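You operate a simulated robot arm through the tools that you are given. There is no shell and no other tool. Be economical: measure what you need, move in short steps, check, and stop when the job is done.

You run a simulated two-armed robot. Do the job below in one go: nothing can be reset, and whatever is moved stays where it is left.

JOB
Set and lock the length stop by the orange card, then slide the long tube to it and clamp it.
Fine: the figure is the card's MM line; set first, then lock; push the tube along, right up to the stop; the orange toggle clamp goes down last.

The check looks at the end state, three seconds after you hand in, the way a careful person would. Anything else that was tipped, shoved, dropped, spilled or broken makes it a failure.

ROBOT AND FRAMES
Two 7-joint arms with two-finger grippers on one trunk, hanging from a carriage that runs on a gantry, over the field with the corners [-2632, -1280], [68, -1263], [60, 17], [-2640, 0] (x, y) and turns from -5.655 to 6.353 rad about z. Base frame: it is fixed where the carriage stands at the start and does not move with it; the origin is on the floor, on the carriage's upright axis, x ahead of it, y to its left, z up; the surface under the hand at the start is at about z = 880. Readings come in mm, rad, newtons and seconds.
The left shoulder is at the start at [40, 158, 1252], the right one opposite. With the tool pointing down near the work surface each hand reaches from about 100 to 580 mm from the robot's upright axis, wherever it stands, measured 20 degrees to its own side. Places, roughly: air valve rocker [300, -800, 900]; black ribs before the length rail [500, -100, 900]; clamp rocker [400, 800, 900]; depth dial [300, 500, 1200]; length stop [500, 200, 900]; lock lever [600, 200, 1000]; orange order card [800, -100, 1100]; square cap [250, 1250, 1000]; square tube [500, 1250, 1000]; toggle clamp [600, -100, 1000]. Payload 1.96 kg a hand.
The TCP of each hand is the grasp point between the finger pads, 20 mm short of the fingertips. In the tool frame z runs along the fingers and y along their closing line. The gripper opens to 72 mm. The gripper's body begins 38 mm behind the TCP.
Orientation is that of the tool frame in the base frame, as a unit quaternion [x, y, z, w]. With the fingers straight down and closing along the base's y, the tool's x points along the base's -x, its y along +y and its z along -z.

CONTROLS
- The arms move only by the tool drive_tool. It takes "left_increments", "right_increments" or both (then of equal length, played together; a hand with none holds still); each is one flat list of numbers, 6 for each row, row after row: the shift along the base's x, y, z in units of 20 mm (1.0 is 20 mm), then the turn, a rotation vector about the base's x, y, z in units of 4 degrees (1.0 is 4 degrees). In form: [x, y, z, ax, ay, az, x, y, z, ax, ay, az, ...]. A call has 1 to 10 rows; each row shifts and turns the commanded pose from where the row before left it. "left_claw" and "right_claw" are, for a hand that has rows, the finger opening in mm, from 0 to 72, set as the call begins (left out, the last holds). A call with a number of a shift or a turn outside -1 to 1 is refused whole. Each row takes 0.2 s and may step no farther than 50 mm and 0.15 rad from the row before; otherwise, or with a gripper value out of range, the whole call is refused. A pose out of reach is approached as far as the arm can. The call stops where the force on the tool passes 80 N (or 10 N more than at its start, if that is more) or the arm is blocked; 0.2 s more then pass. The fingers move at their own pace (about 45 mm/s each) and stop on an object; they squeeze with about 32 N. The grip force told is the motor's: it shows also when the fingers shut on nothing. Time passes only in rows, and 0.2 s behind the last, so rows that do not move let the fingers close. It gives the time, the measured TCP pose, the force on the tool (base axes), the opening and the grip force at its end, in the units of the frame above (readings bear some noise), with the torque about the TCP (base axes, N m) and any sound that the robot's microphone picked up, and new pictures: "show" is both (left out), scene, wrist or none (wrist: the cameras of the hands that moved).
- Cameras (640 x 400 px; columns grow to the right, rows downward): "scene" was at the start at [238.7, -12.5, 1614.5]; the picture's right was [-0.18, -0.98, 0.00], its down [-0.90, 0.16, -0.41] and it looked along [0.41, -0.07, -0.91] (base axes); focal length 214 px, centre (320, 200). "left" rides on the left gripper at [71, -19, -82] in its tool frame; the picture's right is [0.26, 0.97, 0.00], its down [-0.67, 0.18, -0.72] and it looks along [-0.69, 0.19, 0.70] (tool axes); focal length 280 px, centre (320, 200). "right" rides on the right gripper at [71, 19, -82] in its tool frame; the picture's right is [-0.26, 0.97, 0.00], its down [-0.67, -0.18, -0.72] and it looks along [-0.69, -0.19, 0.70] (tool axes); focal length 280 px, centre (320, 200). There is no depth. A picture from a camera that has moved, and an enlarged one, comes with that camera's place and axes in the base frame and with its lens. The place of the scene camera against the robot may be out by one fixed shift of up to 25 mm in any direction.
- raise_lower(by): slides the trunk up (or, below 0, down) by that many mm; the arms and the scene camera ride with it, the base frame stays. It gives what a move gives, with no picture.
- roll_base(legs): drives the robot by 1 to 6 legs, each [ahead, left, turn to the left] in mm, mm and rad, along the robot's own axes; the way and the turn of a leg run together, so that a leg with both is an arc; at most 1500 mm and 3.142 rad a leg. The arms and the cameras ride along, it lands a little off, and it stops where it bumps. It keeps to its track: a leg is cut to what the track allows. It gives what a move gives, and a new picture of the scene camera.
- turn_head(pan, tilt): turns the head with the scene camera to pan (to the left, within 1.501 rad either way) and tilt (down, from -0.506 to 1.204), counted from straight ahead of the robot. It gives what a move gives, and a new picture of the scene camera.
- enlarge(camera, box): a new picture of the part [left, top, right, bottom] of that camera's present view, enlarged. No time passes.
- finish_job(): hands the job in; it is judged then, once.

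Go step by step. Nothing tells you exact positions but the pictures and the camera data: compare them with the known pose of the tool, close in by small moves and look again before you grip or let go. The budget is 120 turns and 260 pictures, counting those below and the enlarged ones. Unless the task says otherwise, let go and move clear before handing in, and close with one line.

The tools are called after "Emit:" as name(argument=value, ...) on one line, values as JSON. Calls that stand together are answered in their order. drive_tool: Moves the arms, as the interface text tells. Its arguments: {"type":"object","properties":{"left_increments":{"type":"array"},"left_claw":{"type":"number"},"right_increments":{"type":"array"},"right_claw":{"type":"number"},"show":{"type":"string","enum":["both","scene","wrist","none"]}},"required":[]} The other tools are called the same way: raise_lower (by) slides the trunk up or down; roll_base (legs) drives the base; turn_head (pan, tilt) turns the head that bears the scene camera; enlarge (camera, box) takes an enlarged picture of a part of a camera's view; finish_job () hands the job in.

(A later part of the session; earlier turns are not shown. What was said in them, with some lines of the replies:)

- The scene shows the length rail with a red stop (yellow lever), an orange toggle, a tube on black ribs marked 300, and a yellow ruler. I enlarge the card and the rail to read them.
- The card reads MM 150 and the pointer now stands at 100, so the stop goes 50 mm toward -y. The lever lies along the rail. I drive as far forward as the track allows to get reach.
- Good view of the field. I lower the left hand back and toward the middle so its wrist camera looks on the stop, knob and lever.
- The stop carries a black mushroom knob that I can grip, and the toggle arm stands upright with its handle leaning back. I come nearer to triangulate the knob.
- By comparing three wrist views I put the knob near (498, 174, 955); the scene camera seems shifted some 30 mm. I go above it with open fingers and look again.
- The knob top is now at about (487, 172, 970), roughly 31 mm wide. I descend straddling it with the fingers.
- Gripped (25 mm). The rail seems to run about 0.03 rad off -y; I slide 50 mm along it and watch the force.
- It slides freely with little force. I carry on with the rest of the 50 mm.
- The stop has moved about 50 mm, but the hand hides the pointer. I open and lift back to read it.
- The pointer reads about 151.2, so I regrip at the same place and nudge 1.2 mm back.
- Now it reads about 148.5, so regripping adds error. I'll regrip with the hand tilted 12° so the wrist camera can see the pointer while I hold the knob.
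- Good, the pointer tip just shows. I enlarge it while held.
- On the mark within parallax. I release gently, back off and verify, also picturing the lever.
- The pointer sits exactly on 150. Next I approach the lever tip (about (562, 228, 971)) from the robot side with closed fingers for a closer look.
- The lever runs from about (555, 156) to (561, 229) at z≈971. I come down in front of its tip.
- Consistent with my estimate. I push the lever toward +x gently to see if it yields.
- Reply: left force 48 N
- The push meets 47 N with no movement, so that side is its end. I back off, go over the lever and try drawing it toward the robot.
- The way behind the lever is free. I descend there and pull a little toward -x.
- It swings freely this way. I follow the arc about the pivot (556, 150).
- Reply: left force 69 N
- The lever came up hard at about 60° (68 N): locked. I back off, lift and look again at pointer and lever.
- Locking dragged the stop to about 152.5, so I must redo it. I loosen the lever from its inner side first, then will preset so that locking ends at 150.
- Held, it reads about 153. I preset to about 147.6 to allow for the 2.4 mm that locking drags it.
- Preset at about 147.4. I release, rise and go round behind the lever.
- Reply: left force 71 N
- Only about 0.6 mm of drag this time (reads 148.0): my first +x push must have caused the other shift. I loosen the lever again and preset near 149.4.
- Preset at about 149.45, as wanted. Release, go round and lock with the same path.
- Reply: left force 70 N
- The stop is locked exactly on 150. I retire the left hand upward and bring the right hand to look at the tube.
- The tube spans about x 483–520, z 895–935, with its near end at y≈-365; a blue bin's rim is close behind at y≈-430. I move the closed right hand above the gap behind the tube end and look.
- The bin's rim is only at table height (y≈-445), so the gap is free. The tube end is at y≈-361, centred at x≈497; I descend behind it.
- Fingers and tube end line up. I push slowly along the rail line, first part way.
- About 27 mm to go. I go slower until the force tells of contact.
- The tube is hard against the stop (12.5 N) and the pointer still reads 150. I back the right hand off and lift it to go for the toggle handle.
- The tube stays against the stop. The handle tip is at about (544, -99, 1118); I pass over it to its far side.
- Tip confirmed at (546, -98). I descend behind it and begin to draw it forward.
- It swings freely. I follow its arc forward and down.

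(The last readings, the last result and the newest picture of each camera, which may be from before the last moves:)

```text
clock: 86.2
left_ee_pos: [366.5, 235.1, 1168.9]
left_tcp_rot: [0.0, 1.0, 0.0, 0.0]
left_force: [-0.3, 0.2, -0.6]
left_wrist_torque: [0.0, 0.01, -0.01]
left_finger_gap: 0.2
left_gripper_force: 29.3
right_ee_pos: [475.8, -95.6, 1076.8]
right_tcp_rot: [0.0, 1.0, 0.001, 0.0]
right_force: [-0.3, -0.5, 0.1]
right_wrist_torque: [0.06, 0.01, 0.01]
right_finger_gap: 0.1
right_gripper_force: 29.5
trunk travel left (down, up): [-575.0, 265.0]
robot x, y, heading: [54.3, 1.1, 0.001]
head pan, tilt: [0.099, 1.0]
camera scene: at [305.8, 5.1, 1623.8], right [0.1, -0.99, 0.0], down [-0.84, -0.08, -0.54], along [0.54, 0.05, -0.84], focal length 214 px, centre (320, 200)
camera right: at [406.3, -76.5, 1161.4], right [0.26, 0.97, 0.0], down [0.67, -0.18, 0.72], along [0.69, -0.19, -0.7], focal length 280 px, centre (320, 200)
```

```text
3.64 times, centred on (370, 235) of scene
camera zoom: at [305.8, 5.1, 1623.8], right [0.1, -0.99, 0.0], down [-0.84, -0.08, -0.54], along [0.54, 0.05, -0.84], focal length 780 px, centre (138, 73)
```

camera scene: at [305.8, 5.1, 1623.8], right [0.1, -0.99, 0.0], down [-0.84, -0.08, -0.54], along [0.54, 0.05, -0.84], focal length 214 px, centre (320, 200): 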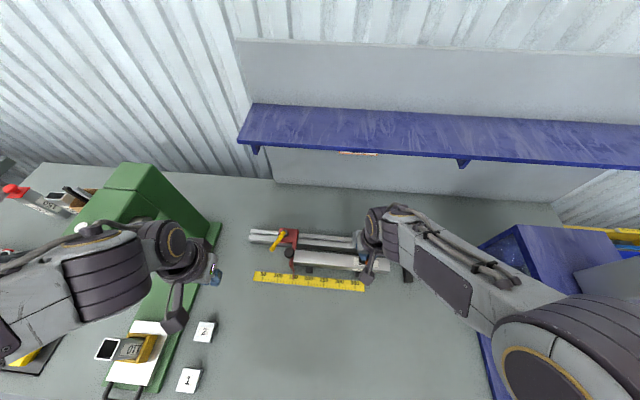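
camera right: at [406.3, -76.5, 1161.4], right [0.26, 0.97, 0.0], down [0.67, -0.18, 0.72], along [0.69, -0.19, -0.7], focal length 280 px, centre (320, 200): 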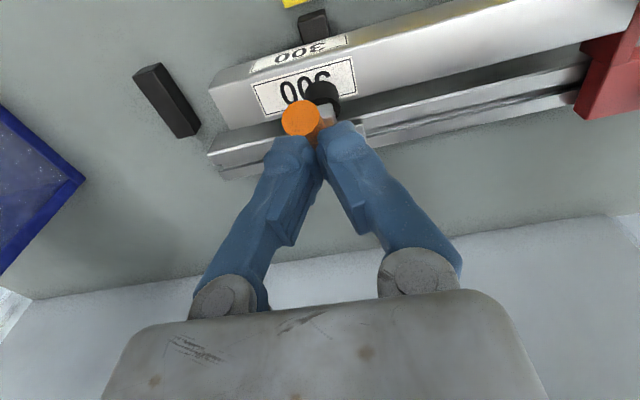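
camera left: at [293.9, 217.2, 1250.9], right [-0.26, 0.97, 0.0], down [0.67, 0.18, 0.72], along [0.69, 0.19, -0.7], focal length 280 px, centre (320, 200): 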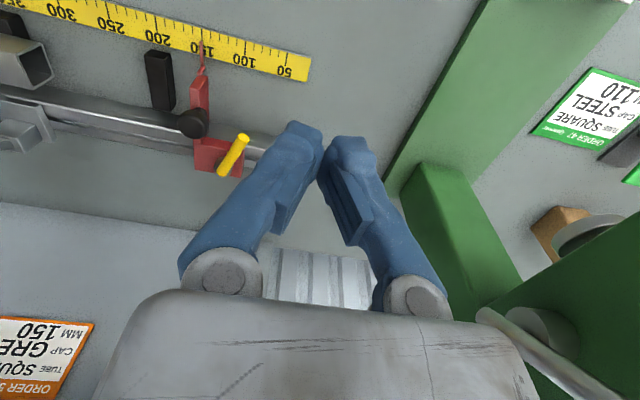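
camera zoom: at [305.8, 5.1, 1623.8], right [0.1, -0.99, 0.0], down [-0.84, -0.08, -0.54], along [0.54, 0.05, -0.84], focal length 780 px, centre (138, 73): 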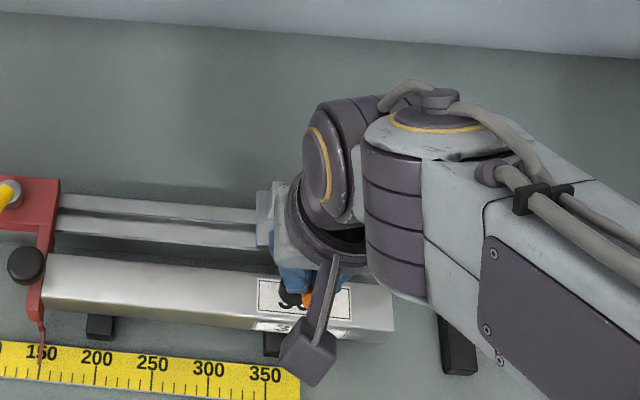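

Emit:
drive_tool(right_increments=[-0.6, -0.2, -0.5, 0, 0, 0, -0.6, -0.1, -0.7, 0, 0, 0, -0.5, 0, -0.9, 0, 0, 0])

Emit:
enlarge(camera="right", box=[180, 0, 480, 200])

```text
clock: 87.0
left_ee_pos: [366.2, 235.9, 1170.2]
left_tcp_rot: [0.0, 1.0, 0.0, 0.001]
left_force: [-0.3, -0.4, 0.2]
left_wrist_torque: [0.0, 0.04, 0.04]
left_finger_gap: 0.1
left_gripper_force: 29.1
right_ee_pos: [445.7, -103.2, 1039.0]
right_tcp_rot: [-0.002, 1.0, 0.001, 0.002]
right_force: [-2.4, 1.9, 36.9]
right_wrist_torque: [0.22, 0.32, 0.04]
right_finger_gap: 0.1
right_gripper_force: 29.6
trunk travel left (down, up): [-575.0, 265.0]
robot x, y, heading: [58.3, 1.8, 0.002]
head pan, tilt: [0.099, 1.0]
camera scene: at [306.6, 5.1, 1625.2], right [0.1, -0.99, 0.0], down [-0.84, -0.08, -0.54], along [0.54, 0.05, -0.84], focal length 214 px, centre (320, 200)
camera right: at [374.5, -83.3, 1121.8], right [0.26, 0.97, 0.0], down [0.67, -0.18, 0.72], along [0.69, -0.18, -0.69], focal length 280 px, centre (320, 200)
```

scene: 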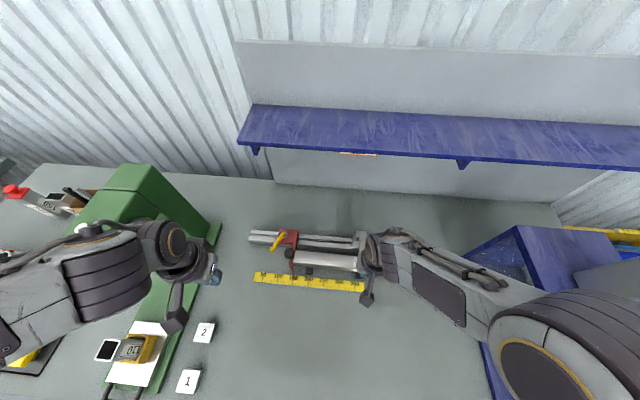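
right: 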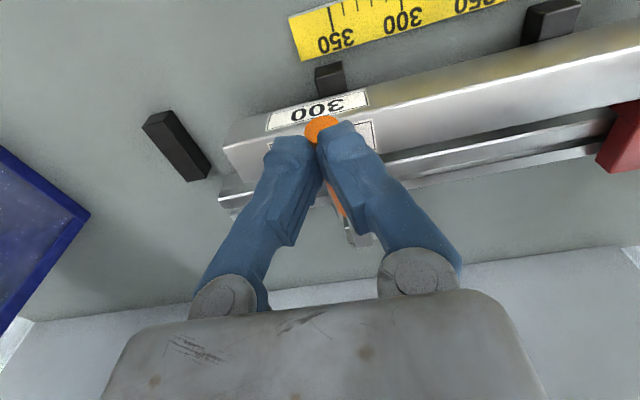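

```text
2.00 times, centred on (330, 100) of right
camera zoom: at [374.5, -83.3, 1121.8], right [0.26, 0.97, 0.0], down [0.67, -0.18, 0.72], along [0.69, -0.18, -0.69], focal length 561 px, centre (300, 400)
```

zoom: 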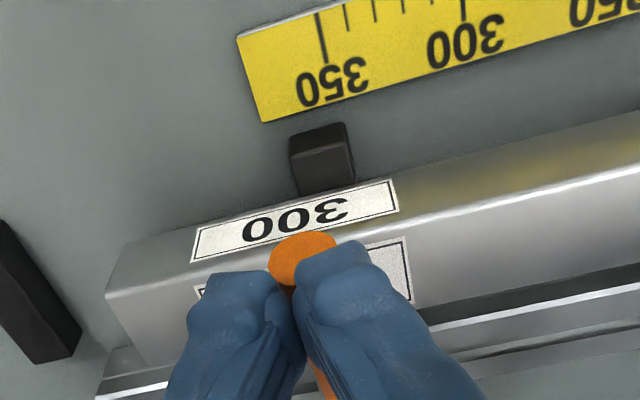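

The fingers now press the handle from above with 37 N. I press further in small steps.

Emit:
drive_tool(right_increments=[-0.1, 0, -0.3, 0, 0, 0, -0.1, 0, -0.3, 0, 0, 0, 0, 0, -0.3, 0, 0, 0], show="wrist")

Emit:
enlarge(camera="left", box=[0, 0, 320, 200])

```text
clock: 87.4
left_ee_pos: [367.9, 235.3, 1169.4]
left_tcp_rot: [0.0, 1.0, -0.001, 0.001]
left_force: [-0.6, -0.1, 0.1]
left_wrist_torque: [-0.01, 0.04, 0.02]
left_finger_gap: 0.2
left_gripper_force: 29.6
right_ee_pos: [449.4, -100.9, 1036.8]
right_tcp_rot: [-0.002, 1.0, 0.005, 0.008]
right_force: [0.4, 5.9, 47.4]
right_wrist_torque: [0.13, 0.07, -0.26]
right_finger_gap: 6.0
right_gripper_force: 29.8
trunk travel left (down, up): [-575.0, 265.0]
robot x, y, heading: [56.1, 0.2, 0.002]
head pan, tilt: [0.099, 1.0]
stopped in row 2 (right hand): the force on the tool passed its limit at 88 N (the readings are from after the stop); the commanded pose is now the measured one
camera right: at [376.2, -81.4, 1119.0], right [0.26, 0.97, 0.01], down [0.66, -0.19, 0.73], along [0.7, -0.18, -0.69], focal length 280 px, centre (320, 200)
```

right: 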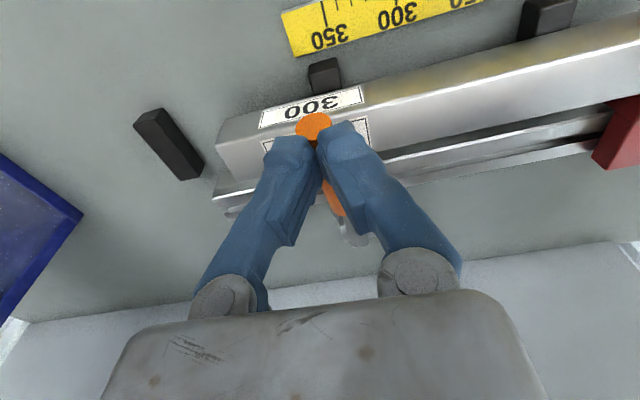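

```text
2.00 times, centred on (160, 100) of left
camera zoom: at [295.9, 217.6, 1251.3], right [-0.26, 0.96, 0.0], down [0.67, 0.18, 0.72], along [0.69, 0.19, -0.7], focal length 561 px, centre (640, 400)
```

zoom: 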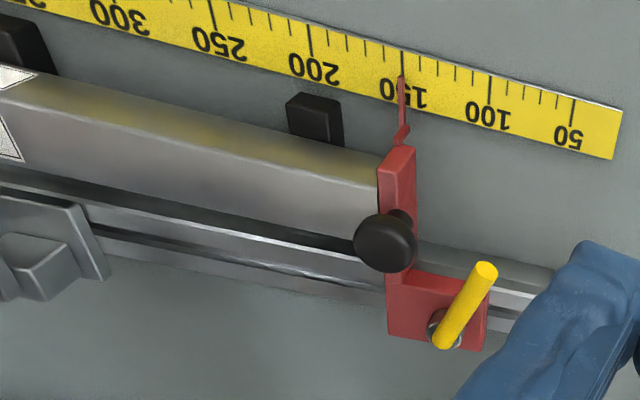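

Resistance of 88 N: the pad seems to be on the tube. I lift straight off and look whether the clamp stays down.

Emit:
drive_tool(right_increments=[0, 0, 0.6, 0, 0, 0, 0, 0, 1, 0, 0, 0, 0, 0, 1, 0, 0, 0, -0.5, -0.5, 1, 0, 0, 0, -0.8, -0.8, 1, 0, 0, 0, -0.8, -0.8, 0.5, 0, 0, 0, -0.8, -0.8, 0, 0, 0, 0])

Emit:
enlarge(camera="scene", box=[255, 205, 435, 305])

Emit:
enlarge(camera="right", box=[250, 0, 600, 220])

```text
clock: 89.0
left_ee_pos: [365.5, 236.8, 1168.4]
left_tcp_rot: [0.001, 1.0, 0.0, 0.0]
left_force: [0.2, 0.7, -0.3]
left_wrist_torque: [-0.02, -0.02, 0.04]
left_finger_gap: 0.0
left_gripper_force: 29.3
right_ee_pos: [384.5, -159.2, 1135.5]
right_tcp_rot: [-0.002, 1.0, 0.003, 0.004]
right_force: [0.9, -1.3, 0.1]
right_wrist_torque: [0.0, 0.03, -0.01]
right_finger_gap: 0.0
right_gripper_force: 29.9
trunk travel left (down, up): [-575.0, 265.0]
robot x, y, heading: [57.3, 0.8, 0.005]
head pan, tilt: [0.099, 1.0]
camera scene: at [305.7, 5.2, 1623.8], right [0.1, -0.99, 0.0], down [-0.84, -0.08, -0.54], along [0.54, 0.05, -0.84], focal length 214 px, centre (320, 200)
camera right: at [313.6, -139.9, 1218.0], right [0.26, 0.97, 0.01], down [0.67, -0.19, 0.72], along [0.7, -0.18, -0.69], focal length 280 px, centre (320, 200)
```

scene: 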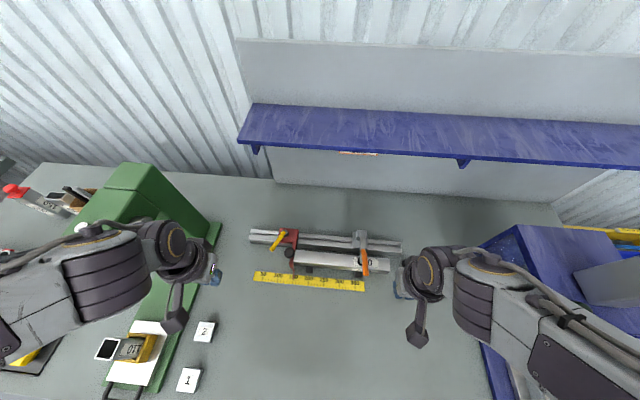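
right: 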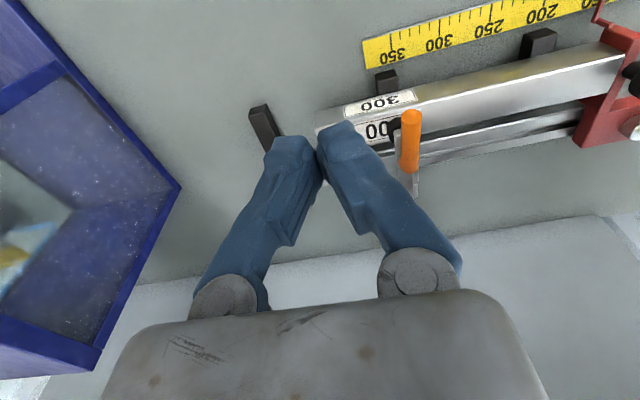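

```text
3.56 times, centred on (345, 255) of scene
camera zoom: at [305.7, 5.2, 1623.8], right [0.1, -0.99, 0.0], down [-0.84, -0.08, -0.54], along [0.54, 0.05, -0.84], focal length 763 px, centre (231, 4)
```

zoom: 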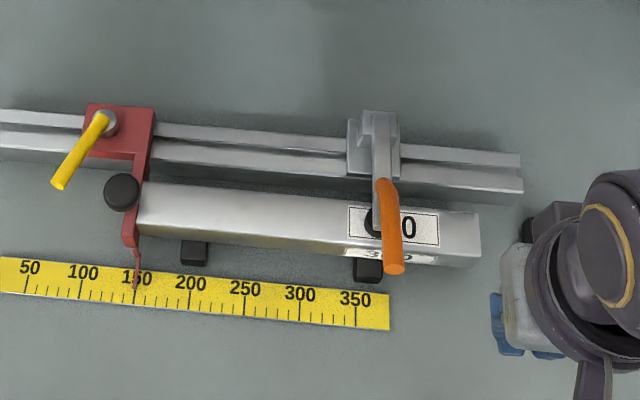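

```text
1.82 times, centred on (425, 110) of right
camera zoom: at [313.6, -139.9, 1218.0], right [0.26, 0.97, 0.01], down [0.67, -0.19, 0.72], along [0.7, -0.18, -0.69], focal length 510 px, centre (129, 364)
```

zoom: 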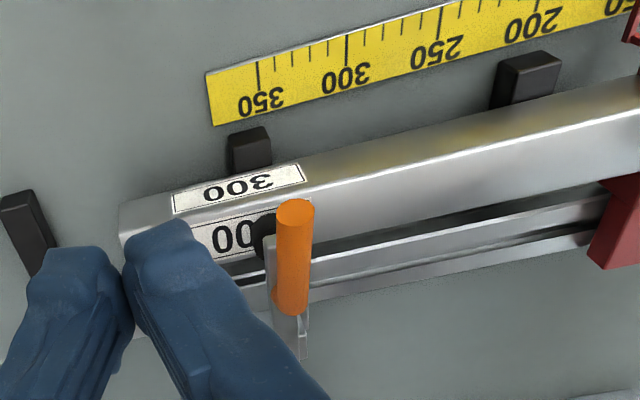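

The clamp stays down over the tube. I look from lower to check that the pad really bears on it, and at the stop contact.

Emit:
drive_tool(right_increments=[-0.7, -0.5, -1, 0, 0, 0, -0.7, -0.5, -1, 0, 0, 0, -0.7, -0.5, -1, 0, 0, 0, -0.7, -0.5, -1, 0, 0, 0, -0.4, 0, -1, 0, 0, 0, 0, 0, -1, 0, 0, 0, 0, 0, -0.8, 0, 0, 0], show="wrist")

Emit:
enlarge(camera="right", box=[340, 60, 560, 240])

Emit:
enlarge(camera="left", box=[150, 10, 270, 120])

```text
clock: 90.6
left_ee_pos: [365.1, 235.3, 1169.3]
left_tcp_rot: [0.0, 1.0, 0.001, -0.001]
left_force: [-0.4, 0.7, -0.6]
left_wrist_torque: [0.03, 0.0, -0.02]
left_finger_gap: 0.0
left_gripper_force: 29.5
right_ee_pos: [319.6, -199.6, 999.6]
right_tcp_rot: [-0.002, 1.0, 0.003, 0.005]
right_force: [-0.1, -0.3, -0.1]
right_wrist_torque: [0.0, -0.04, -0.02]
right_finger_gap: 0.0
right_gripper_force: 29.8
trunk travel left (down, up): [-575.0, 265.0]
robot x, y, heading: [59.2, -2.1, 0.0]
head pan, tilt: [0.099, 1.0]
camera right: at [248.1, -180.8, 1083.2], right [0.26, 0.97, 0.01], down [0.67, -0.19, 0.72], along [0.7, -0.18, -0.69], focal length 280 px, centre (320, 200)
```

right: 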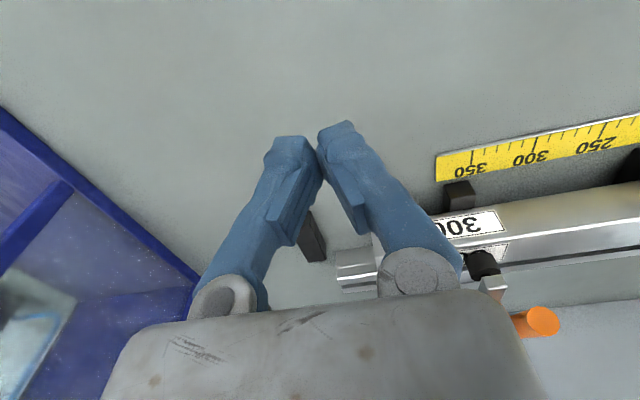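

```text
2.22 times, centred on (450, 150) of right
camera zoom: at [248.1, -180.8, 1083.2], right [0.26, 0.97, 0.01], down [0.67, -0.19, 0.72], along [0.7, -0.18, -0.69], focal length 623 px, centre (31, 311)
```

zoom: 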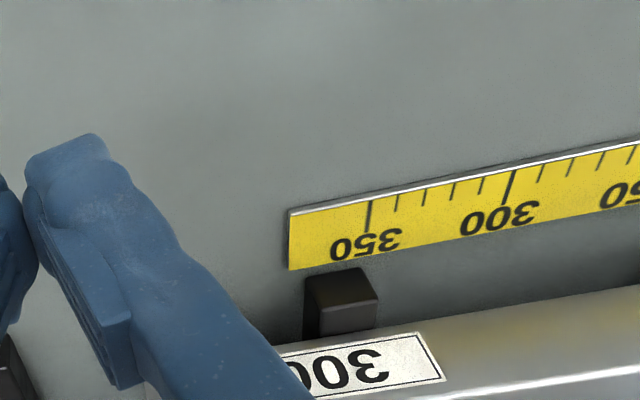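

```text
3.64 times, centred on (210, 65) of left
camera zoom: at [293.8, 217.2, 1250.6], right [-0.26, 0.96, 0.0], down [0.67, 0.18, 0.72], along [0.69, 0.19, -0.7], focal length 1020 px, centre (720, 691)
```

zoom: 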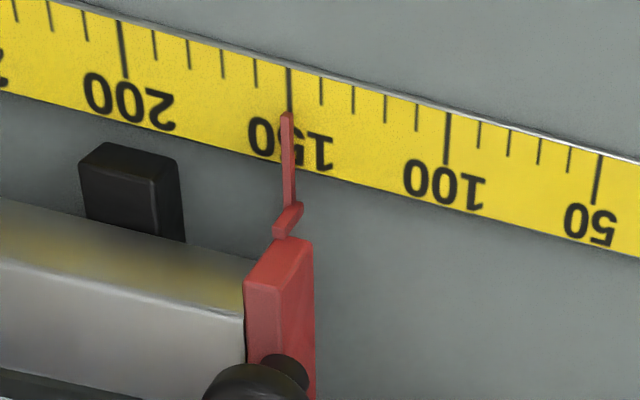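

Emit:
enlarge(camera="right", box=[440, 200, 580, 350])

```text
2.67 times, centred on (510, 275) of right
camera zoom: at [248.1, -180.8, 1083.2], right [0.26, 0.97, 0.01], down [0.67, -0.19, 0.72], along [0.7, -0.18, -0.69], focal length 748 px, centre (-187, 0)
```

zoom: 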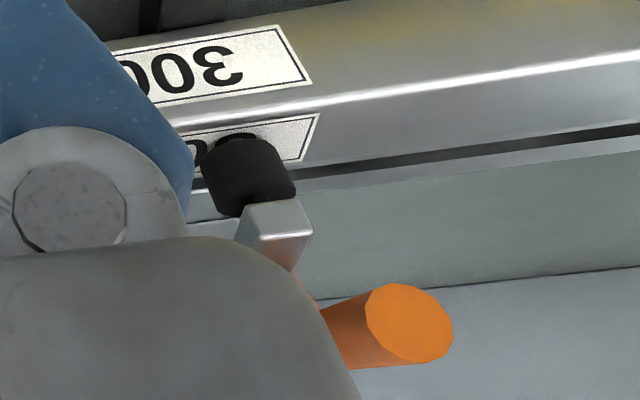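

Everything is in its end state: pointer on 150 and locked, tube against the stop, clamp pad down on the tube, both hands clear. I hand in.

Emit:
finish_job()

```text
The job is handed in.
```

The length stop is set to 150 mm and locked. The tube is pushed up against it, and the orange toggle clamp is down on the tube. Both hands are clear, and the job is handed in.
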